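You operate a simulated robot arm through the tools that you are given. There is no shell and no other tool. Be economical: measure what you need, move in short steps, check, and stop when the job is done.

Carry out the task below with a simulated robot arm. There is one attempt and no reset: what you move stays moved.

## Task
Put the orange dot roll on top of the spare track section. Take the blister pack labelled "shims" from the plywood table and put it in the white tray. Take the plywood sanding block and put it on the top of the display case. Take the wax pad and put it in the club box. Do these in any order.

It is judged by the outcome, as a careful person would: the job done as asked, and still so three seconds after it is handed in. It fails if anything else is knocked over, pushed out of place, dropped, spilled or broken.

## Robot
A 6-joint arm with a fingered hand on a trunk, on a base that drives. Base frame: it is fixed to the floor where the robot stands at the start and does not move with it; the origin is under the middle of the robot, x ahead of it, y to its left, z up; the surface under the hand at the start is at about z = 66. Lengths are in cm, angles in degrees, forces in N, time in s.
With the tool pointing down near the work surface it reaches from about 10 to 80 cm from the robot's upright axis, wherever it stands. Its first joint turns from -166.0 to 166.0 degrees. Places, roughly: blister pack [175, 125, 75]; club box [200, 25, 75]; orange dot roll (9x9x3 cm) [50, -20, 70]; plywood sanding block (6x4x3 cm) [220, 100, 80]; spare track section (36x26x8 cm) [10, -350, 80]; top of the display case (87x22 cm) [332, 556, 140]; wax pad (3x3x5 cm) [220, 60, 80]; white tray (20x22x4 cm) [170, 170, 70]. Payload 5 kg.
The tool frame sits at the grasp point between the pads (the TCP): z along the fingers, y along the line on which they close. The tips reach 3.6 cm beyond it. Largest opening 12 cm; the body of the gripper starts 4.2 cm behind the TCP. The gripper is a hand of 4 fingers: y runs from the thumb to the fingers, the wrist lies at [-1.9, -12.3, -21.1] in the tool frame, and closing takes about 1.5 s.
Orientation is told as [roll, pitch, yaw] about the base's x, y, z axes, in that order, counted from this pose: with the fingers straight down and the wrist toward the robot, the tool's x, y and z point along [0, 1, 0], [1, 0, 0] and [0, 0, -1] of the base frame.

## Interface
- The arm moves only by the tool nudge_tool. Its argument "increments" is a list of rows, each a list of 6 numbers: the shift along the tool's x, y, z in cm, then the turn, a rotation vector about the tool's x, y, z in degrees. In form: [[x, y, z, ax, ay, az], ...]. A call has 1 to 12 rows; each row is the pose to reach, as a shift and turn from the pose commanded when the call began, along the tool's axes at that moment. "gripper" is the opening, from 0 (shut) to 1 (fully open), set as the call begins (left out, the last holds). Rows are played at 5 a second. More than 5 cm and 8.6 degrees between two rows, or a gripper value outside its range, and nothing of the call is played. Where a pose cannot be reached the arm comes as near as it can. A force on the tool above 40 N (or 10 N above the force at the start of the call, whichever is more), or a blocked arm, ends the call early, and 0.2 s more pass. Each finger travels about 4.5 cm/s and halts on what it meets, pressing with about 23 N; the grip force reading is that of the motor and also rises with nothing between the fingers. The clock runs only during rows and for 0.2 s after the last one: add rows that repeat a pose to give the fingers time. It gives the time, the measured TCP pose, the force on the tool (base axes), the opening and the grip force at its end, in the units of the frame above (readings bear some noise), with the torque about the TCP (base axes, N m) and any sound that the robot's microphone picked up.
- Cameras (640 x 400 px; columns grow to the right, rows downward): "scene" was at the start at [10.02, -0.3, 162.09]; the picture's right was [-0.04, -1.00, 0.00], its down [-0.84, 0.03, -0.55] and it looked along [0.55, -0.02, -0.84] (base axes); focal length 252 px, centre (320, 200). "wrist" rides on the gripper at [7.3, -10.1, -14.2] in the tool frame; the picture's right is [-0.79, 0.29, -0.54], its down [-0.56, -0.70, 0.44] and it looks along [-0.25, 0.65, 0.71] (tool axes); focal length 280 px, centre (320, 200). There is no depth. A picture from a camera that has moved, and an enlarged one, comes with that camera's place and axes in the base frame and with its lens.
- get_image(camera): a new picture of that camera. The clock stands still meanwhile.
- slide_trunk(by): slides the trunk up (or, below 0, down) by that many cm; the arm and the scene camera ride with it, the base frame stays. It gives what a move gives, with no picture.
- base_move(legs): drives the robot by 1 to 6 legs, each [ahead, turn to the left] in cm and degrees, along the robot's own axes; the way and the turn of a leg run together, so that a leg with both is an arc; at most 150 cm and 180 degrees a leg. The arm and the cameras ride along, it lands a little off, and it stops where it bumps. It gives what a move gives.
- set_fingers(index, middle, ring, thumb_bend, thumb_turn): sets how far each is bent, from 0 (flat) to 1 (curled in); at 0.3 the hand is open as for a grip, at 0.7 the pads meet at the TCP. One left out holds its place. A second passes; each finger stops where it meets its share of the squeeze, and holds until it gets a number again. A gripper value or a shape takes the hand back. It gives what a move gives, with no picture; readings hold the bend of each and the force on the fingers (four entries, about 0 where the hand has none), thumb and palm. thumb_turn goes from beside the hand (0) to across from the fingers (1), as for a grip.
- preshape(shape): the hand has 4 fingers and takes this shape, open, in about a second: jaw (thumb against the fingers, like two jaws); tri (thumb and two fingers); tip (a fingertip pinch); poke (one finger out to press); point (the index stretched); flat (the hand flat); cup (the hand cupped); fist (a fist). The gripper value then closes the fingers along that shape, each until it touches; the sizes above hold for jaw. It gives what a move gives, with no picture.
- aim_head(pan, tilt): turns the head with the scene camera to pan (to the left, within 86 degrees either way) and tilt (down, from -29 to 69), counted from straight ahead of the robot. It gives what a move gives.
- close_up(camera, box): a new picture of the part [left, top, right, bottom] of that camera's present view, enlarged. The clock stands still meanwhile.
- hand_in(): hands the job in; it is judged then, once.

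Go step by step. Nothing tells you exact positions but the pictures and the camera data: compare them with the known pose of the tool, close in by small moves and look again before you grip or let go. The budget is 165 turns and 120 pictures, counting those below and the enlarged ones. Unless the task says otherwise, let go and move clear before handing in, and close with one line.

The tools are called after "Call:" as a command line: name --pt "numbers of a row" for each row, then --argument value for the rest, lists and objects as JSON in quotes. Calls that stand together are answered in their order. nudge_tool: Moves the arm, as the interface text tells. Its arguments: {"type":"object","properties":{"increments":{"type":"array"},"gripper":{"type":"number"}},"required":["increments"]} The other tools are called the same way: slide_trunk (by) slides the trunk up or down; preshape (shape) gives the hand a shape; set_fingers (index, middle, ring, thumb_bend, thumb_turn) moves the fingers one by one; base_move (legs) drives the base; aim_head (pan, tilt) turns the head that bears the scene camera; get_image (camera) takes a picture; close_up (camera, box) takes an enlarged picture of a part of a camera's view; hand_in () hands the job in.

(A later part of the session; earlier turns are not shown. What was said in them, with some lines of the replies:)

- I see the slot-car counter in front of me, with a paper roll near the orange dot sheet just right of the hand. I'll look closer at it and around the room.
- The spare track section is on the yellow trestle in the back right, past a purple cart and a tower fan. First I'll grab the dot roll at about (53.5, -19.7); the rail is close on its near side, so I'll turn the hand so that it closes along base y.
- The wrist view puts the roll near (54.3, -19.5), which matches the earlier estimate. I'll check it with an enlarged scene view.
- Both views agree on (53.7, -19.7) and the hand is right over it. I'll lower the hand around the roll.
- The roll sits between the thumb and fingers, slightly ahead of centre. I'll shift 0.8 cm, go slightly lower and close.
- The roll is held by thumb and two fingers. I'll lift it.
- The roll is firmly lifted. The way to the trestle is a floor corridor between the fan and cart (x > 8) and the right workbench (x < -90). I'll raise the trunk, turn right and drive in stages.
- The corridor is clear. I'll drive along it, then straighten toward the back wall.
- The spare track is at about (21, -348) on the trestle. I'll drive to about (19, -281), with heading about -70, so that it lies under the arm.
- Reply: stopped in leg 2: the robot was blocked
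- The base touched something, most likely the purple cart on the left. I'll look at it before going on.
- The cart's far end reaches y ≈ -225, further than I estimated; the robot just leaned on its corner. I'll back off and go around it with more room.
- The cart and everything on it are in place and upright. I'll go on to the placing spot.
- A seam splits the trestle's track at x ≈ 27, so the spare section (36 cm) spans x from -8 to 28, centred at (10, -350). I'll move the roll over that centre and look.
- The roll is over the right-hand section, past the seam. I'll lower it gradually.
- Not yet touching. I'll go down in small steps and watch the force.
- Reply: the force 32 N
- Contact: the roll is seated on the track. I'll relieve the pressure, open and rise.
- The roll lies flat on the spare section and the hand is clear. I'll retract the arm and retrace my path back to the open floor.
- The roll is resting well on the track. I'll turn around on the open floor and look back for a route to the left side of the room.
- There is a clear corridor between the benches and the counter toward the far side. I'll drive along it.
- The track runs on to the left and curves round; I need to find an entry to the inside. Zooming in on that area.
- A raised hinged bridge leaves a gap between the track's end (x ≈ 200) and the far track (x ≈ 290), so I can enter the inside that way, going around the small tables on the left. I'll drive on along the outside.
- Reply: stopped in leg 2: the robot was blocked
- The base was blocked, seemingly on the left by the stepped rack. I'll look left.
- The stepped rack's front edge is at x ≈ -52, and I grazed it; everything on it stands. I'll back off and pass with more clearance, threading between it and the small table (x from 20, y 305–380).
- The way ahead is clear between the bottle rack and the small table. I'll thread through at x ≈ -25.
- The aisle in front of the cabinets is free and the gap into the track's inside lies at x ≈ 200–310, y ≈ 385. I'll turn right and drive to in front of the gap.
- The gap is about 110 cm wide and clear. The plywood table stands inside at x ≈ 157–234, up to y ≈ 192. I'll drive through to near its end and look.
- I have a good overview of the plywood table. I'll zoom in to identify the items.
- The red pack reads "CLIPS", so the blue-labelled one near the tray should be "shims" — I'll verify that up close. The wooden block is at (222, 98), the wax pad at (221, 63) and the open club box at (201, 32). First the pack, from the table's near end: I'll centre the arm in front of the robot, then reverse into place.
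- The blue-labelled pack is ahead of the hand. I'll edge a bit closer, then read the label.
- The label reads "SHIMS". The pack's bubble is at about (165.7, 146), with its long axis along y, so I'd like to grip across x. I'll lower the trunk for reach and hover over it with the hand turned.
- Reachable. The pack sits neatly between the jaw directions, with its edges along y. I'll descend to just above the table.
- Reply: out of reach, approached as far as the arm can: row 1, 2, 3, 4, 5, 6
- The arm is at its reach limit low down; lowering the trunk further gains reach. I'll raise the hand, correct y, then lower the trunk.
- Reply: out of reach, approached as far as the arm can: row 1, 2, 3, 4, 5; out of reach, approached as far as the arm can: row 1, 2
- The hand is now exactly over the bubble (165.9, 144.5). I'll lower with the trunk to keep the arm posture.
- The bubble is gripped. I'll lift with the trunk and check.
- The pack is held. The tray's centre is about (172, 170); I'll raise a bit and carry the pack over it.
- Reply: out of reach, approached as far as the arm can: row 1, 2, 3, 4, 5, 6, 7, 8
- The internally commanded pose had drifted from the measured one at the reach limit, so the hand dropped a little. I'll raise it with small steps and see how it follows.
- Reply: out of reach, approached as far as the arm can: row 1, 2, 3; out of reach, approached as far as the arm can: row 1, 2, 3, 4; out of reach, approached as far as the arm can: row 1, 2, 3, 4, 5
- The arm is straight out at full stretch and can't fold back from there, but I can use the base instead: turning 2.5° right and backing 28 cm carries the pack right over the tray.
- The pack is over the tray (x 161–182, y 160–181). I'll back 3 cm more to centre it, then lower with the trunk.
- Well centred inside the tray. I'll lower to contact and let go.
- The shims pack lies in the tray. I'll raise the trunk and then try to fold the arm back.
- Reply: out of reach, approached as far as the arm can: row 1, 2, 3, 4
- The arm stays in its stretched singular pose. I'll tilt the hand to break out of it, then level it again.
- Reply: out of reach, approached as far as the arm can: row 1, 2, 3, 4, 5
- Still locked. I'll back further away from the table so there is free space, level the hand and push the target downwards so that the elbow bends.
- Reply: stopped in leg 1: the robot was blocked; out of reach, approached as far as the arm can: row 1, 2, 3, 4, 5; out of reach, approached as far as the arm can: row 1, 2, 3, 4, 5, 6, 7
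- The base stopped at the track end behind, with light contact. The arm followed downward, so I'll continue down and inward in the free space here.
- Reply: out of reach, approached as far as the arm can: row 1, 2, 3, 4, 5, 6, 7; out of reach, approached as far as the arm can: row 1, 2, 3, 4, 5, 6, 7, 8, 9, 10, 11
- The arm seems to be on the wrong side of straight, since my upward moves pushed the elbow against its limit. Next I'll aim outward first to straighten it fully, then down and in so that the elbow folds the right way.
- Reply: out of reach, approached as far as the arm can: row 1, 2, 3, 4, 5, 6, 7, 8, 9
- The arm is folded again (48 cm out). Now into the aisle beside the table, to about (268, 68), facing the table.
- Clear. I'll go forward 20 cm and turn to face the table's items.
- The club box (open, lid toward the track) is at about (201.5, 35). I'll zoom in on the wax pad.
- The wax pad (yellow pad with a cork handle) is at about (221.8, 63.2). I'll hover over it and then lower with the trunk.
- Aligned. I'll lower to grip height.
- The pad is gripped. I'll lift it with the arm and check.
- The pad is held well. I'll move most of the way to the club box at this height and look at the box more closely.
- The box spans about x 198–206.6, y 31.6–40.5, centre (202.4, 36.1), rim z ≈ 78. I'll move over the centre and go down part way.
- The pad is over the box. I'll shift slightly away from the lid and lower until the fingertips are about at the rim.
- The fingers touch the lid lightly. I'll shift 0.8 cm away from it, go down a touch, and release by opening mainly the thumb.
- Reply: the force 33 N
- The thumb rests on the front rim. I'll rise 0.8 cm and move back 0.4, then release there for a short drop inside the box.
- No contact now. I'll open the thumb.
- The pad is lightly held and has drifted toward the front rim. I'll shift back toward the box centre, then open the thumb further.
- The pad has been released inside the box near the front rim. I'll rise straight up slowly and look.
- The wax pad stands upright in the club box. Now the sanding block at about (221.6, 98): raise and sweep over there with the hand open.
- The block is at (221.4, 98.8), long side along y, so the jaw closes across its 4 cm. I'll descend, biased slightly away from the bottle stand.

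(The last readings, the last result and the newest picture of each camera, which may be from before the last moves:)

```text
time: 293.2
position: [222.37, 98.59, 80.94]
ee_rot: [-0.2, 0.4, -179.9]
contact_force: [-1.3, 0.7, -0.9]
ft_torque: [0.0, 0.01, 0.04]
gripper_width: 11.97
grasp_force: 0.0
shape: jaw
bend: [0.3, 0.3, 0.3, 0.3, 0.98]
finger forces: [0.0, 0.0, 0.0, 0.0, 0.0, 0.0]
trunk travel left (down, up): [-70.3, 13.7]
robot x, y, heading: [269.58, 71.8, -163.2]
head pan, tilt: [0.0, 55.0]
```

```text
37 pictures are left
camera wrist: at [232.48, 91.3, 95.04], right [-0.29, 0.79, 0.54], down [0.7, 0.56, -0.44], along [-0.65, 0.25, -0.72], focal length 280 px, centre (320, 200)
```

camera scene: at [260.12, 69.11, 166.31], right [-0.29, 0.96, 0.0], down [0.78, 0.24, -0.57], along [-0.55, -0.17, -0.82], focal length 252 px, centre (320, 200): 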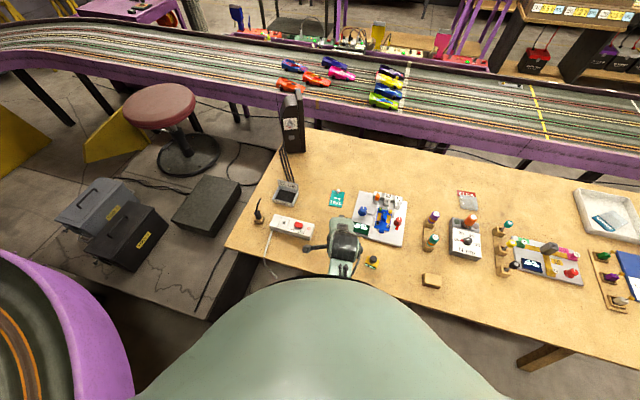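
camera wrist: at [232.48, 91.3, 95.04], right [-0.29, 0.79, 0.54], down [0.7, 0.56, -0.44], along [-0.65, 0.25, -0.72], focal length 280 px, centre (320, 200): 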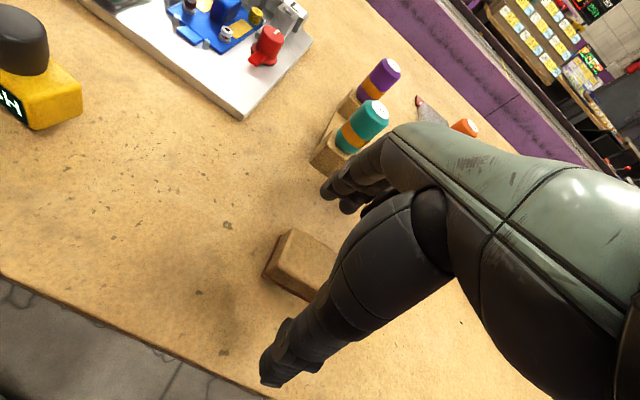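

Centred. Down to the table level and close.

Call:
nudge_tool --pt "0 0 1.3 0 0 0" --pt "0 0 2.5 0 0 0" --pt "0 0 2.5 0 0 0"

Call:
nudge_tool --pt "0 0 0 0 0 0" --pt "0 0 0 0 0 0" --pt "0 0 0 0 0 0" --pt "0 0 0 0 0 0" --pt "0 0 0 0 0 0" --pt "0 0 0 0 0 0" --pt "0 0 0 0 0 0" --pt "0 0 0 0 0 0" --pt "0 0 0 0 0 0" --pt "0 0 0 0 0 0" --gripper 0.1

Call:
nudge_tool --pt "0 0 -2 0 0 0" --pt "0 0 -5 0 0 0" --pt "0 0 -9 0 0 0" --pt "0 0 -13 0 0 0" --pt "0 0 -17 0 0 0" --pt "0 0 -21 0 0 0" --pt "0 0 -25 0 0 0"

Call:
get_image --camera "wrist"

```text
time: 294.1
position: [222.44, 98.61, 78.34]
ee_rot: [-0.3, 0.3, -179.9]
contact_force: [0.2, 0.2, -0.1]
ft_torque: [-0.02, -0.03, -0.01]
gripper_width: 11.95
grasp_force: 0.0
shape: jaw
bend: [0.3, 0.3, 0.3, 0.3, 0.98]
finger forces: [0.1, 0.0, 0.0, 0.0, 0.0, 0.1]
trunk travel left (down, up): [-70.3, 13.7]
robot x, y, heading: [270.08, 71.89, -163.2]
head pan, tilt: [0.0, 55.0]
```

```text
time: 296.2
position: [222.28, 98.57, 78.17]
ee_rot: [-0.2, 0.3, -179.9]
contact_force: [-1.1, 0.0, -0.2]
ft_torque: [0.02, 0.01, 0.01]
gripper_width: 3.49
grasp_force: 23.0
shape: jaw
bend: [0.74, 0.54, 0.53, 0.74, 1.0]
finger forces: [12.0, 5.8, 2.6, 0.0, 20.8, 0.0]
trunk travel left (down, up): [-70.3, 13.7]
robot x, y, heading: [269.88, 72.16, -163.4]
head pan, tilt: [0.0, 55.0]
```

```text
time: 297.9
position: [222.1, 98.74, 103.03]
ee_rot: [-0.2, 0.2, -179.9]
contact_force: [0.0, 0.6, -0.5]
ft_torque: [0.0, -0.03, -0.04]
gripper_width: 3.46
grasp_force: 23.0
shape: jaw
bend: [0.74, 0.55, 0.54, 0.74, 1.0]
finger forces: [12.0, 6.0, 2.8, 0.0, 20.7, 0.0]
trunk travel left (down, up): [-70.3, 13.7]
robot x, y, heading: [270.27, 72.3, -163.3]
head pan, tilt: [0.0, 55.0]
```

```text
36 pictures are left
camera wrist: at [232.22, 91.3, 117.21], right [-0.29, 0.79, 0.54], down [0.7, 0.56, -0.44], along [-0.65, 0.25, -0.72], focal length 280 px, centre (320, 200)
```

wrist: 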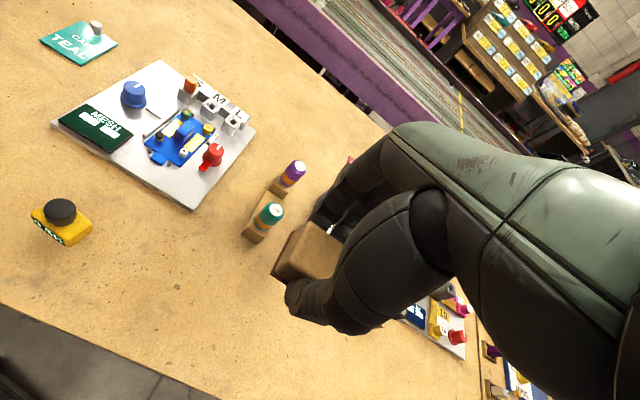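

The block is held firmly. I'll centre the arm in front of the robot, raise the trunk and turn to leave the aisle toward the display case.

Call:
nudge_tool --pt "4.5 -0.5 0 0 0 0" --pt "9 -1 0 0 0 0" --pt "13.5 -1.5 0 0 0 0" --pt "18 -2 0 0 0 0" --pt "22.5 -2.5 0 0 0 0" --pt "27 -3 0 0 0 0" --pt "31.5 -3.5 0 0 0 0" --pt "36 -4 0 0 0 0" --pt "40 -4 0 0 0 0" --pt "40 -4 0 0 0 0"

Call:
base_move --legs '[[0, -107]]'

Call:
aim_head --pan 0 --tilt 25

Call:
get_image --camera "scene"

```text
time: 300.1
position: [226.28, 58.54, 103.36]
ee_rot: [-0.2, 0.2, -179.9]
contact_force: [-1.3, 0.8, -1.0]
ft_torque: [-0.01, 0.01, 0.0]
gripper_width: 3.47
grasp_force: 23.1
shape: jaw
bend: [0.74, 0.55, 0.54, 0.74, 1.0]
finger forces: [12.0, 5.9, 2.8, 0.0, 20.5, 0.1]
trunk travel left (down, up): [-70.3, 13.7]
robot x, y, heading: [269.81, 71.87, -163.5]
head pan, tilt: [0.0, 55.0]
```

```text
time: 305.8
position: [269.46, 117.7, 103.33]
ee_rot: [-0.2, 0.4, 73.4]
contact_force: [0.0, 0.1, -1.2]
ft_torque: [-0.02, -0.02, 0.0]
gripper_width: 3.48
grasp_force: 23.4
shape: jaw
bend: [0.74, 0.55, 0.54, 0.74, 1.0]
finger forces: [11.9, 5.7, 2.7, 0.0, 20.1, 0.1]
trunk travel left (down, up): [-70.3, 13.7]
robot x, y, heading: [269.73, 72.02, 90.2]
head pan, tilt: [0.0, 55.0]
```

```text
time: 306.7
position: [269.52, 117.77, 103.41]
ee_rot: [-0.3, 0.3, 73.4]
contact_force: [-0.5, 1.2, -0.3]
ft_torque: [0.02, 0.02, 0.01]
gripper_width: 3.47
grasp_force: 23.0
shape: jaw
bend: [0.74, 0.55, 0.54, 0.74, 1.0]
finger forces: [11.9, 5.7, 2.8, 0.1, 20.3, 0.0]
trunk travel left (down, up): [-70.3, 13.7]
robot x, y, heading: [269.92, 72.0, 89.9]
head pan, tilt: [0.0, 25.0]
```

```text
35 pictures are left
camera scene: at [269.88, 84.27, 171.99], right [1.0, 0.0, 0.0], down [0.0, -0.42, -0.91], along [0.0, 0.91, -0.42], focal length 252 px, centre (320, 200)
```

scene: 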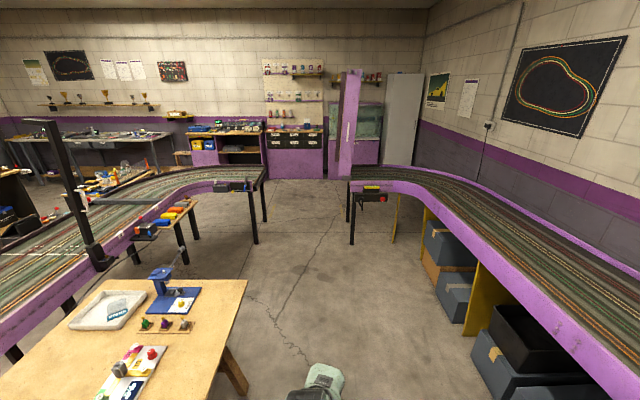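

The gap to the aisle is clear. I'll drive out through it along x ≈ 255.

Call:
base_move --legs '[[140, 0], [0, 7], [130, 0], [0, -7], [120, 0]]'

Call:
aim_head --pan -30 --tilt 20

Call:
get_image --camera "scene"

```text
time: 328.8
position: [246.33, 507.53, 103.31]
ee_rot: [-0.2, 0.4, 74.2]
contact_force: [-0.3, 0.4, 0.2]
ft_torque: [0.0, -0.06, 0.01]
gripper_width: 3.46
grasp_force: 22.9
shape: jaw
bend: [0.74, 0.55, 0.54, 0.74, 1.0]
finger forces: [11.8, 5.7, 2.6, 0.1, 20.3, 0.0]
trunk travel left (down, up): [-70.3, 13.7]
robot x, y, heading: [247.47, 461.87, 90.8]
head pan, tilt: [0.0, 25.0]
```

```text
time: 329.7
position: [246.31, 507.42, 103.44]
ee_rot: [-0.2, 0.5, 74.4]
contact_force: [0.8, 0.3, -0.5]
ft_torque: [0.03, -0.01, -0.03]
gripper_width: 3.44
grasp_force: 22.5
shape: jaw
bend: [0.74, 0.55, 0.54, 0.74, 1.0]
finger forces: [11.9, 5.7, 2.6, 0.0, 20.2, 0.1]
trunk travel left (down, up): [-70.3, 13.7]
robot x, y, heading: [247.37, 462.14, 91.2]
head pan, tilt: [-30.0, 20.0]
```

```text
34 pictures are left
camera scene: at [251.84, 472.95, 172.81], right [0.87, -0.48, 0.0], down [-0.17, -0.3, -0.94], along [0.46, 0.82, -0.34], focal length 252 px, centre (320, 200)
```

scene: 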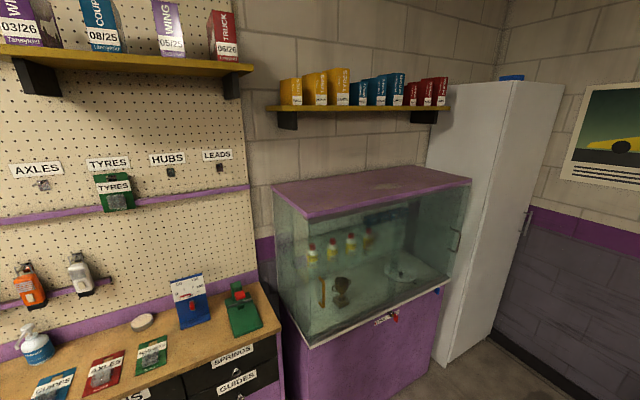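

The display case's purple top spans x ≈ 286–372 with its front edge at y ≈ 542, z ≈ 139, and a wall shelf sits above at z ≈ 170. I'll drive to x ≈ 330, face it and raise the arm in the free space.

Call:
base_move --legs '[[0, -90], [83, 0], [0, 90]]'

Call:
slide_trunk --by 13.7

Call:
nudge_tool --pt "0 0 -4 0 0 0" --pt "0 0 -8 0 0 0" --pt "0 0 -12 0 0 0" --pt "0 0 -16 0 0 0" --pt "0 0 -20 0 0 0" --pt "0 0 -24 0 0 0" --pt "0 0 -28 0 0 0" --pt "0 0 -32 0 0 0" --pt "0 0 -36 0 0 0" --pt "0 0 -36 0 0 0"

Call:
aim_head --pan 0 --tilt 30

Call:
get_image --camera "scene"

```text
time: 343.9
position: [332.19, 504.25, 103.36]
ee_rot: [-0.2, 0.3, 72.5]
contact_force: [0.0, 0.0, -0.7]
ft_torque: [0.04, 0.02, 0.01]
gripper_width: 3.43
grasp_force: 23.5
shape: jaw
bend: [0.74, 0.55, 0.54, 0.74, 1.0]
finger forces: [11.8, 5.6, 2.7, 0.0, 20.0, 0.0]
trunk travel left (down, up): [-70.3, 13.7]
robot x, y, heading: [331.98, 458.31, 89.1]
head pan, tilt: [-30.0, 20.0]
```

```text
time: 345.6
position: [332.18, 504.31, 117.0]
ee_rot: [-0.2, 0.2, 72.6]
contact_force: [-1.2, -0.5, -1.0]
ft_torque: [-0.02, 0.0, -0.01]
gripper_width: 3.44
grasp_force: 23.4
shape: jaw
bend: [0.74, 0.55, 0.54, 0.74, 1.0]
finger forces: [11.8, 5.5, 2.8, 0.0, 19.9, 0.0]
trunk travel left (down, up): [-84.0, 0.0]
robot x, y, heading: [332.13, 458.7, 89.2]
head pan, tilt: [-30.0, 20.0]
```

```text
time: 347.8
position: [332.73, 515.5, 126.01]
ee_rot: [-0.1, -0.2, 72.5]
contact_force: [-0.7, -1.7, -0.4]
ft_torque: [0.05, -0.01, 0.01]
gripper_width: 3.42
grasp_force: 22.9
shape: jaw
bend: [0.74, 0.55, 0.54, 0.74, 1.0]
finger forces: [12.3, 5.7, 2.9, 0.0, 20.8, 0.1]
out of reach, approached as far as the arm can: row 1, 2, 3, 4, 5, 6, 7, 8, 9, 10
trunk travel left (down, up): [-84.0, 0.0]
robot x, y, heading: [331.96, 458.69, 89.2]
head pan, tilt: [-30.0, 20.0]
```

```text
time: 348.7
position: [332.72, 516.0, 125.58]
ee_rot: [-0.3, 0.1, 72.6]
contact_force: [-0.1, 0.5, 0.1]
ft_torque: [0.02, -0.01, -0.01]
gripper_width: 3.41
grasp_force: 23.6
shape: jaw
bend: [0.74, 0.55, 0.54, 0.74, 1.0]
finger forces: [12.3, 5.7, 2.8, 0.0, 20.8, 0.0]
trunk travel left (down, up): [-84.0, 0.0]
robot x, y, heading: [332.05, 458.61, 89.0]
head pan, tilt: [0.0, 30.0]
```

```text
33 pictures are left
camera scene: at [332.15, 470.8, 184.9], right [1.0, -0.01, 0.0], down [-0.01, -0.5, -0.87], along [0.01, 0.87, -0.5], focal length 252 px, centre (320, 200)
```

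scene: 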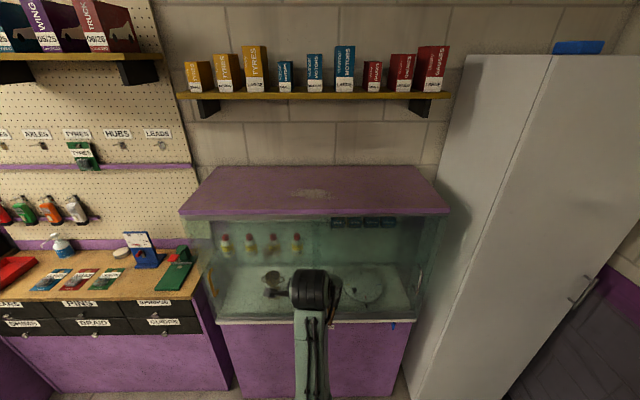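

At this height the arm must be further out (it is too folded here). I'll move the hand outward to about 70 cm from the axis, staying short of the case.

Call:
nudge_tool --pt "1.3 4 0 0 0 0" --pt "2.6 8 0 0 0 0" --pt "3.9 12 0 0 0 0" --pt "5.2 16 0 0 0 0" --pt "6.5 20 0 0 0 0" --pt "7.2 23 0 0 0 0" --pt "7.2 23 0 0 0 0"

```text
time: 350.3
position: [332.1, 538.35, 125.38]
ee_rot: [-0.2, 0.3, 72.6]
contact_force: [0.3, -24.3, -0.2]
ft_torque: [0.43, -0.03, -0.05]
gripper_width: 3.22
grasp_force: 22.7
shape: jaw
bend: [0.73, 0.56, 0.56, 0.73, 1.0]
finger forces: [44.0, 3.3, 2.8, 0.0, 25.6, 0.0]
trunk travel left (down, up): [-84.0, 0.0]
robot x, y, heading: [331.8, 458.87, 89.2]
head pan, tilt: [0.0, 30.0]
```

The hand stayed low and touched the case front. I'll back off right away.

Call:
nudge_tool --pt "-1 -3 0 0 0 0" --pt "-2.2 -7 0 0 0 0" --pt "-3.4 -11 0 0 0 0" --pt "-3.4 -11 0 0 0 0"

Call:
get_image --camera "scene"

Call:
get_image --camera "wrist"

```text
time: 351.3
position: [332.08, 527.44, 125.14]
ee_rot: [-0.3, 0.3, 72.6]
contact_force: [-0.2, -0.6, 0.1]
ft_torque: [0.0, -0.01, -0.01]
gripper_width: 3.37
grasp_force: 22.8
shape: jaw
bend: [0.74, 0.56, 0.56, 0.74, 1.0]
finger forces: [12.3, 5.4, 3.5, 0.1, 21.0, 0.0]
trunk travel left (down, up): [-84.0, 0.0]
robot x, y, heading: [332.2, 458.64, 89.3]
head pan, tilt: [0.0, 30.0]
```

```text
32 pictures are left
camera scene: at [332.14, 470.9, 184.89], right [1.0, -0.01, 0.0], down [-0.01, -0.5, -0.87], along [0.01, 0.87, -0.5], focal length 252 px, centre (320, 200)
```

scene: 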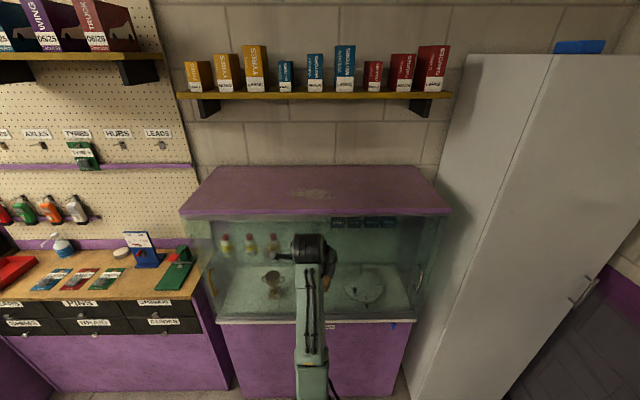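

```text
31 pictures are left
camera wrist: at [322.19, 520.08, 139.39], right [0.84, 0.04, 0.54], down [0.33, -0.84, -0.44], along [0.44, 0.54, -0.72], focal length 280 px, centre (320, 200)
```

wrist: 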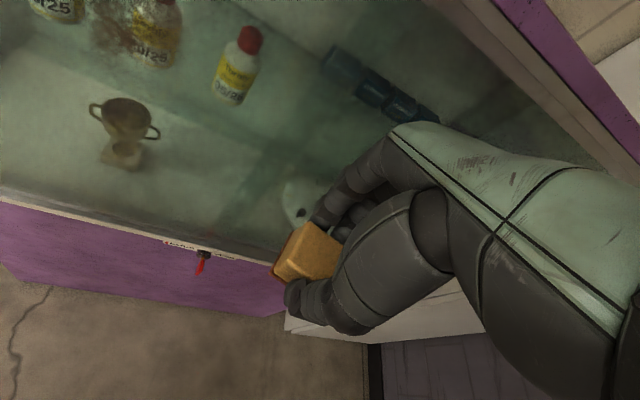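

Nothing is damaged and the block is still held. At 69 cm out I can now try raising straight up, in front of the case.

Call:
base_move --legs '[[-5, 0]]'

Call:
nudge_tool --pt "0 0 -3 0 0 0" --pt "0 0 -6 0 0 0" --pt "0 0 -9 0 0 0" --pt "0 0 -12 0 0 0" --pt "0 0 -12 0 0 0"

```text
time: 352.3
position: [331.97, 522.94, 125.13]
ee_rot: [-0.3, 0.4, 72.5]
contact_force: [-0.4, 0.4, -0.5]
ft_torque: [-0.02, 0.04, 0.03]
gripper_width: 3.35
grasp_force: 23.4
shape: jaw
bend: [0.74, 0.56, 0.56, 0.74, 1.0]
finger forces: [12.3, 5.4, 3.4, 0.0, 21.0, 0.0]
trunk travel left (down, up): [-84.0, 0.0]
robot x, y, heading: [331.82, 453.53, 89.3]
head pan, tilt: [0.0, 30.0]
```

```text
time: 353.5
position: [332.15, 524.39, 135.62]
ee_rot: [-0.2, 0.2, 72.5]
contact_force: [0.4, 0.1, -0.4]
ft_torque: [0.0, -0.01, -0.02]
gripper_width: 3.37
grasp_force: 23.1
shape: jaw
bend: [0.74, 0.56, 0.56, 0.74, 1.0]
finger forces: [12.3, 5.4, 3.4, 0.0, 21.0, 0.0]
out of reach, approached as far as the arm can: row 3, 4, 5
trunk travel left (down, up): [-84.0, 0.0]
robot x, y, heading: [332.0, 453.8, 89.1]
head pan, tilt: [0.0, 30.0]
```

Height grows with reach, so I'll back the base up and go further out (about 88 cm) while raising.

Call:
base_move --legs '[[-18, 0]]'

Call:
nudge_tool --pt "1.2 3.8 0 0 0 0" --pt "2.4 7.6 0 0 0 0" --pt "3.6 11.5 0 0 0 0" --pt "4.8 15.3 0 0 0 0" --pt "5.2 16.5 0 0 0 0" --pt "5.2 16.5 -4 0 0 0" --pt "5.2 16.5 -8 0 0 0" --pt "5.2 16.5 -12 0 0 0" --pt "5.2 16.5 -12 0 0 0"

```text
time: 355.1
position: [332.16, 506.6, 135.44]
ee_rot: [-0.2, 0.3, 72.3]
contact_force: [0.5, 0.5, -0.4]
ft_torque: [-0.04, 0.03, -0.01]
gripper_width: 3.36
grasp_force: 23.1
shape: jaw
bend: [0.74, 0.56, 0.56, 0.74, 1.0]
finger forces: [12.3, 5.3, 3.4, 0.1, 21.1, 0.0]
trunk travel left (down, up): [-84.0, 0.0]
robot x, y, heading: [331.55, 435.49, 89.0]
head pan, tilt: [0.0, 30.0]
```

```text
time: 357.1
position: [332.5, 524.02, 147.39]
ee_rot: [-0.1, 0.2, 72.4]
contact_force: [0.4, 0.3, -0.1]
ft_torque: [0.01, 0.02, -0.02]
gripper_width: 3.36
grasp_force: 23.1
shape: jaw
bend: [0.74, 0.56, 0.56, 0.74, 1.0]
finger forces: [12.3, 5.4, 3.3, 0.0, 20.9, 0.1]
trunk travel left (down, up): [-84.0, 0.0]
robot x, y, heading: [331.85, 435.61, 88.9]
head pan, tilt: [0.0, 30.0]
```

Height 147.4 reached: the block's bottom is about 3 cm above the case top. I'll try 2 cm higher and check the view.

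Call:
nudge_tool --pt "0 0 -1 0 0 0" --pt "0 0 -2 0 0 0" --pt "0 0 -2 0 0 0"

Call:
get_image --camera "wrist"

Call:
get_image --camera "scene"

```text
time: 357.9
position: [332.33, 523.99, 149.39]
ee_rot: [-0.3, 0.2, 72.3]
contact_force: [-0.1, 0.1, -0.8]
ft_torque: [0.0, 0.05, -0.01]
gripper_width: 3.33
grasp_force: 22.4
shape: jaw
bend: [0.74, 0.56, 0.56, 0.74, 1.0]
finger forces: [12.3, 5.3, 3.2, 0.0, 20.9, 0.0]
trunk travel left (down, up): [-84.0, 0.0]
robot x, y, heading: [331.47, 436.07, 89.0]
head pan, tilt: [0.0, 30.0]
```

```text
30 pictures are left
camera wrist: at [322.35, 516.56, 163.59], right [0.84, 0.04, 0.54], down [0.32, -0.84, -0.44], along [0.44, 0.54, -0.72], focal length 280 px, centre (320, 200)
```

wrist: 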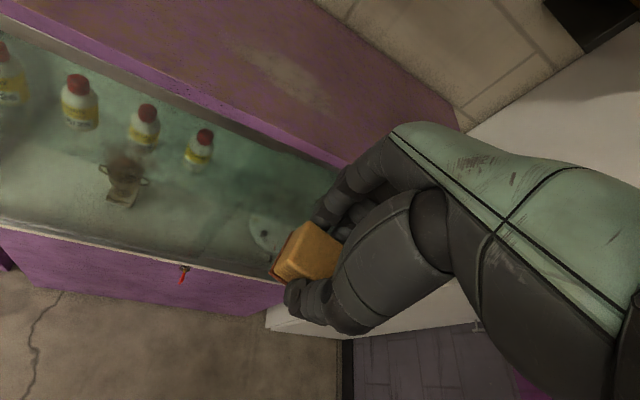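

```text
29 pictures are left
camera scene: at [331.86, 447.82, 184.9], right [1.0, -0.02, 0.0], down [-0.01, -0.5, -0.87], along [0.02, 0.87, -0.5], focal length 252 px, centre (320, 200)
```

scene: 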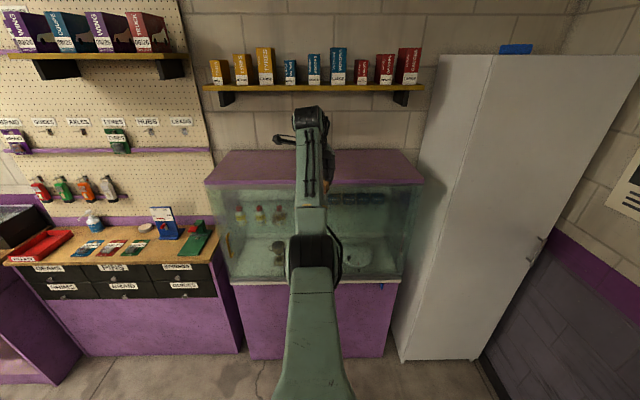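

The case's top front edge is at y ≈ 543, z ≈ 140. I'll drive forward 30 cm to bring the block over the top at y ≈ 554.

Call:
base_move --legs '[[15, 0]]'

Call:
base_move --legs '[[15, 0]]'

Call:
get_image --camera "wrist"

Call:
get_image --camera "scene"

```text
time: 359.3
position: [332.69, 538.8, 149.73]
ee_rot: [-0.2, 0.1, 72.2]
contact_force: [-0.4, -0.3, -0.3]
ft_torque: [0.05, -0.01, 0.0]
gripper_width: 3.36
grasp_force: 23.5
shape: jaw
bend: [0.74, 0.56, 0.56, 0.74, 1.0]
finger forces: [12.3, 5.3, 3.3, 0.0, 20.9, 0.0]
trunk travel left (down, up): [-84.0, 0.0]
robot x, y, heading: [332.15, 451.04, 88.9]
head pan, tilt: [0.0, 30.0]
```

```text
time: 360.8
position: [333.09, 553.54, 149.77]
ee_rot: [-0.2, 0.1, 72.2]
contact_force: [-0.1, 1.0, 0.1]
ft_torque: [-0.01, -0.01, 0.02]
gripper_width: 3.35
grasp_force: 22.8
shape: jaw
bend: [0.74, 0.56, 0.56, 0.74, 1.0]
finger forces: [12.2, 5.3, 3.3, 0.1, 21.0, 0.0]
trunk travel left (down, up): [-84.0, 0.0]
robot x, y, heading: [332.42, 465.34, 88.7]
head pan, tilt: [0.0, 30.0]
```

```text
28 pictures are left
camera wrist: at [323.04, 546.09, 163.82], right [0.84, 0.03, 0.54], down [0.32, -0.84, -0.44], along [0.44, 0.54, -0.71], focal length 280 px, centre (320, 200)
```

wrist: 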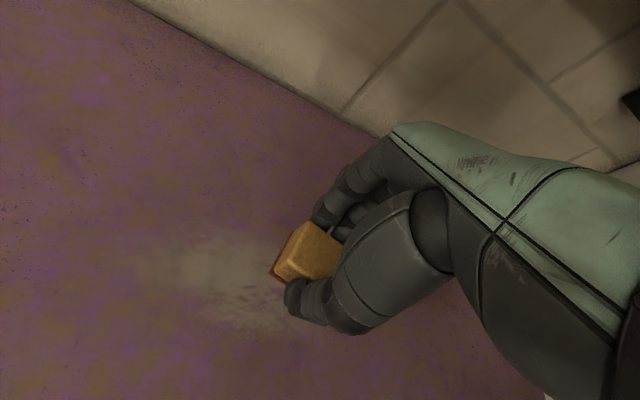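

```text
27 pictures are left
camera scene: at [332.47, 477.31, 184.93], right [1.0, -0.02, 0.0], down [-0.01, -0.5, -0.87], along [0.02, 0.87, -0.5], focal length 252 px, centre (320, 200)
```

scene: 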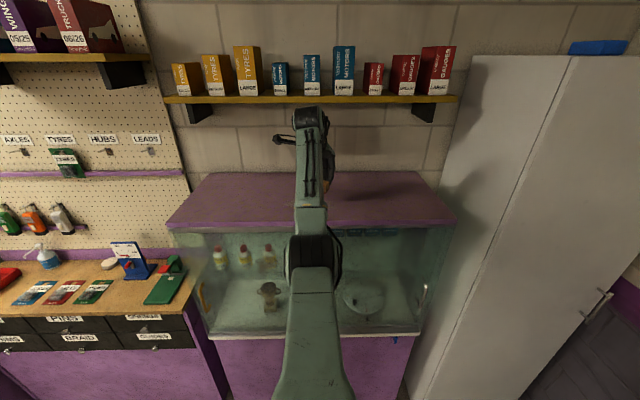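

The block is over the top. I'll lower with the trunk until it touches.

Call:
slide_trunk --by -4.3

Call:
slide_trunk --by -0.7

Call:
close_up --camera "wrist" --box '[220, 175, 420, 300]'

```text
time: 361.6
position: [332.98, 553.79, 145.26]
ee_rot: [-0.2, 0.2, 72.2]
contact_force: [0.1, 0.0, -0.3]
ft_torque: [0.01, 0.0, 0.0]
gripper_width: 3.36
grasp_force: 23.1
shape: jaw
bend: [0.74, 0.56, 0.56, 0.74, 1.0]
finger forces: [12.3, 5.3, 3.4, 0.0, 20.9, 0.0]
trunk travel left (down, up): [-79.7, 4.3]
robot x, y, heading: [332.02, 465.52, 89.1]
head pan, tilt: [0.0, 30.0]
```

```text
time: 362.2
position: [333.04, 553.78, 144.4]
ee_rot: [-0.2, 0.1, 72.2]
contact_force: [-0.6, 0.4, 0.0]
ft_torque: [-0.04, 0.02, 0.0]
gripper_width: 3.36
grasp_force: 22.7
shape: jaw
bend: [0.74, 0.56, 0.56, 0.74, 1.0]
finger forces: [12.3, 5.3, 3.2, 0.0, 20.9, 0.0]
trunk travel left (down, up): [-79.0, 5.0]
robot x, y, heading: [332.06, 465.48, 88.9]
head pan, tilt: [0.0, 30.0]
```

```text
3.20 times, centred on (320, 238) of wrist
camera zoom: at [323.04, 546.44, 158.63], right [0.84, 0.04, 0.54], down [0.32, -0.84, -0.44], along [0.44, 0.54, -0.72], focal length 897 px, centre (320, 80)
```

zoom: 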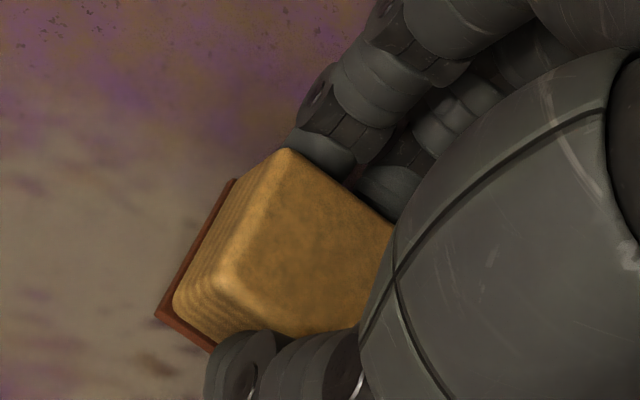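

Call:
slide_trunk --by -0.5

Call:
slide_trunk --by -0.4

```text
time: 362.7
position: [332.99, 553.72, 144.23]
ee_rot: [-0.1, -0.1, 72.2]
contact_force: [-0.2, -0.3, 6.3]
ft_torque: [-0.06, 0.01, -0.03]
gripper_width: 3.4
grasp_force: 23.3
shape: jaw
bend: [0.74, 0.56, 0.56, 0.74, 1.0]
finger forces: [12.7, 5.6, 3.6, 0.0, 22.3, 0.0]
trunk travel left (down, up): [-78.5, 5.5]
robot x, y, heading: [332.44, 465.71, 88.7]
head pan, tilt: [0.0, 30.0]
```

```text
time: 363.3
position: [332.94, 553.53, 144.14]
ee_rot: [-0.1, -0.2, 72.1]
contact_force: [-0.2, 2.4, 21.6]
ft_torque: [0.13, -0.08, 0.05]
gripper_width: 3.58
grasp_force: 23.2
shape: jaw
bend: [0.74, 0.55, 0.55, 0.75, 1.0]
finger forces: [14.6, 7.4, 3.8, 0.0, 23.2, 0.0]
trunk travel left (down, up): [-78.1, 5.9]
robot x, y, heading: [332.22, 465.82, 88.8]
head pan, tilt: [0.0, 30.0]
```

Seated on the top. I'll relieve the pressure, open the hand, rise and back off.

Call:
slide_trunk --by 0.4

Call:
set_fingers --index 0.35 --middle 0.35 --ring 0.35 --thumb_bend 0.35

Call:
get_image --camera "wrist"

Call:
slide_trunk --by 5.4

Call:
get_image --camera "wrist"

```text
time: 363.8
position: [333.07, 553.54, 144.16]
ee_rot: [-0.2, 0.2, 72.3]
contact_force: [-0.3, 3.6, 15.8]
ft_torque: [0.17, -0.08, 0.05]
gripper_width: 3.58
grasp_force: 22.8
shape: jaw
bend: [0.74, 0.55, 0.55, 0.75, 1.0]
finger forces: [14.5, 7.0, 3.4, 0.1, 22.3, 0.1]
trunk travel left (down, up): [-78.5, 5.5]
robot x, y, heading: [332.62, 465.62, 88.6]
head pan, tilt: [0.0, 30.0]
```

```text
time: 364.8
position: [333.01, 553.72, 143.97]
ee_rot: [-0.2, 0.2, 72.2]
contact_force: [0.1, 0.4, 1.1]
ft_torque: [0.04, 0.0, -0.02]
gripper_width: 10.83
grasp_force: 0.0
shape: fingers
bend: [0.35, 0.35, 0.35, 0.35, 1.0]
finger forces: [0.0, 0.9, 0.0, 0.0, 0.0, 0.1]
trunk travel left (down, up): [-78.5, 5.5]
robot x, y, heading: [332.19, 465.44, 88.8]
head pan, tilt: [0.0, 30.0]
```

```text
25 pictures are left
camera wrist: at [323.06, 546.35, 158.11], right [0.84, 0.04, 0.54], down [0.32, -0.84, -0.44], along [0.44, 0.54, -0.72], focal length 280 px, centre (320, 200)
```

wrist: 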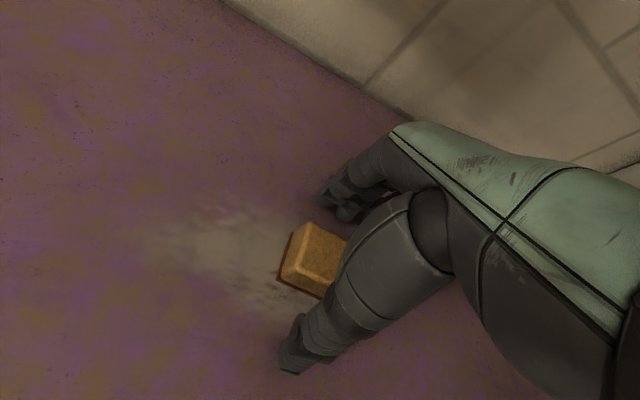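

```text
time: 365.7
position: [333.01, 553.75, 149.38]
ee_rot: [-0.2, 0.2, 72.2]
contact_force: [-0.2, 0.1, 0.5]
ft_torque: [0.01, 0.0, 0.04]
gripper_width: 10.82
grasp_force: 0.1
shape: fingers
bend: [0.35, 0.35, 0.35, 0.35, 1.0]
finger forces: [0.1, 0.1, 0.0, 0.1, 0.1, 0.1]
trunk travel left (down, up): [-83.9, 0.1]
robot x, y, heading: [332.58, 465.45, 88.9]
head pan, tilt: [0.0, 30.0]
```

```text
24 pictures are left
camera wrist: at [323.04, 546.4, 163.55], right [0.84, 0.04, 0.54], down [0.32, -0.84, -0.44], along [0.44, 0.54, -0.72], focal length 280 px, centre (320, 200)
```

wrist: 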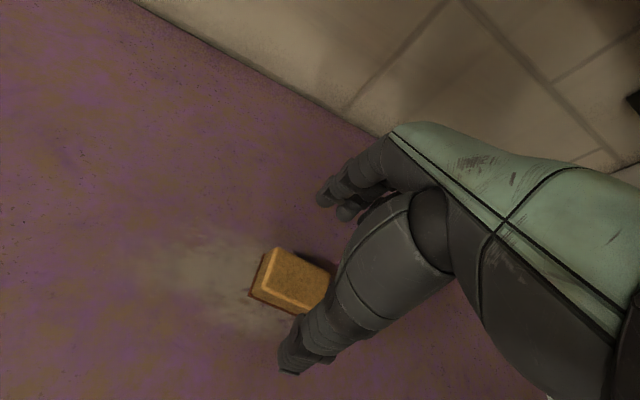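

The block lies flat on the case top. I'll raise the hand a bit more and back away.

Call:
nudge_tool --pt "0 0 -1 0 0 0" --pt "0 0 -2 0 0 0" --pt "0 0 -2 0 0 0"

Call:
base_move --legs '[[-40, 0]]'

Call:
get_image --camera "scene"

```text
time: 366.5
position: [333.13, 553.94, 151.33]
ee_rot: [-0.1, 0.2, 72.2]
contact_force: [0.8, -0.3, 0.8]
ft_torque: [0.02, 0.01, 0.01]
gripper_width: 10.8
grasp_force: 0.0
shape: fingers
bend: [0.35, 0.35, 0.35, 0.35, 1.0]
finger forces: [0.0, 0.0, 0.1, 0.0, 0.0, 0.1]
trunk travel left (down, up): [-83.9, 0.1]
robot x, y, heading: [332.16, 465.74, 88.5]
head pan, tilt: [0.0, 30.0]
```

```text
time: 369.2
position: [331.26, 513.77, 151.35]
ee_rot: [-0.1, 0.3, 73.0]
contact_force: [0.1, -0.8, -0.8]
ft_torque: [-0.03, 0.0, 0.02]
gripper_width: 10.82
grasp_force: 0.0
shape: fingers
bend: [0.35, 0.35, 0.35, 0.35, 1.0]
finger forces: [0.0, 0.1, 0.0, 0.0, 0.0, 0.1]
trunk travel left (down, up): [-83.9, 0.1]
robot x, y, heading: [331.62, 425.46, 89.4]
head pan, tilt: [0.0, 30.0]
```

```text
23 pictures are left
camera scene: at [331.75, 437.56, 184.79], right [1.0, -0.01, 0.0], down [0.0, -0.5, -0.87], along [0.01, 0.87, -0.5], focal length 252 px, centre (320, 200)
```

scene: 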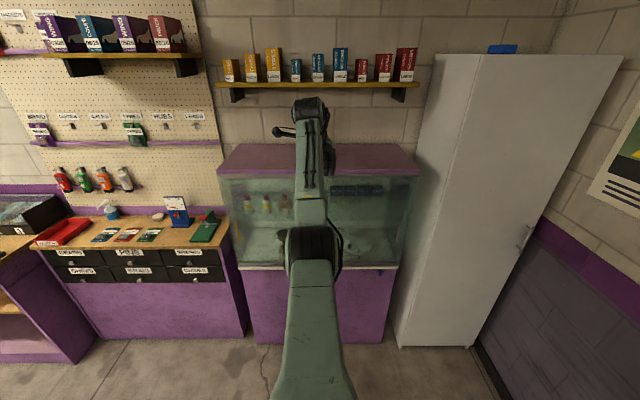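

The hand is clear. One last check of the block from the wrist camera.

Call:
get_image --camera "wrist"

```text
22 pictures are left
camera wrist: at [321.43, 506.28, 165.48], right [0.84, 0.05, 0.54], down [0.33, -0.84, -0.44], along [0.43, 0.55, -0.72], focal length 280 px, centre (320, 200)
```

wrist: 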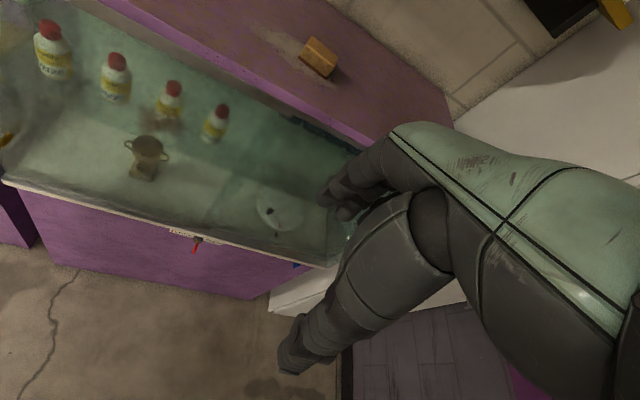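

The block rests flat on the case top, and the other three items were seen in place. Handing in.

Call:
hand_in

```text
The job is handed in.
```

All four items are where you asked and the job is handed in. The base brushed the cart and a rack, stopped at the track end, and the hand touched the display case glass, but I saw nothing moved or damaged.
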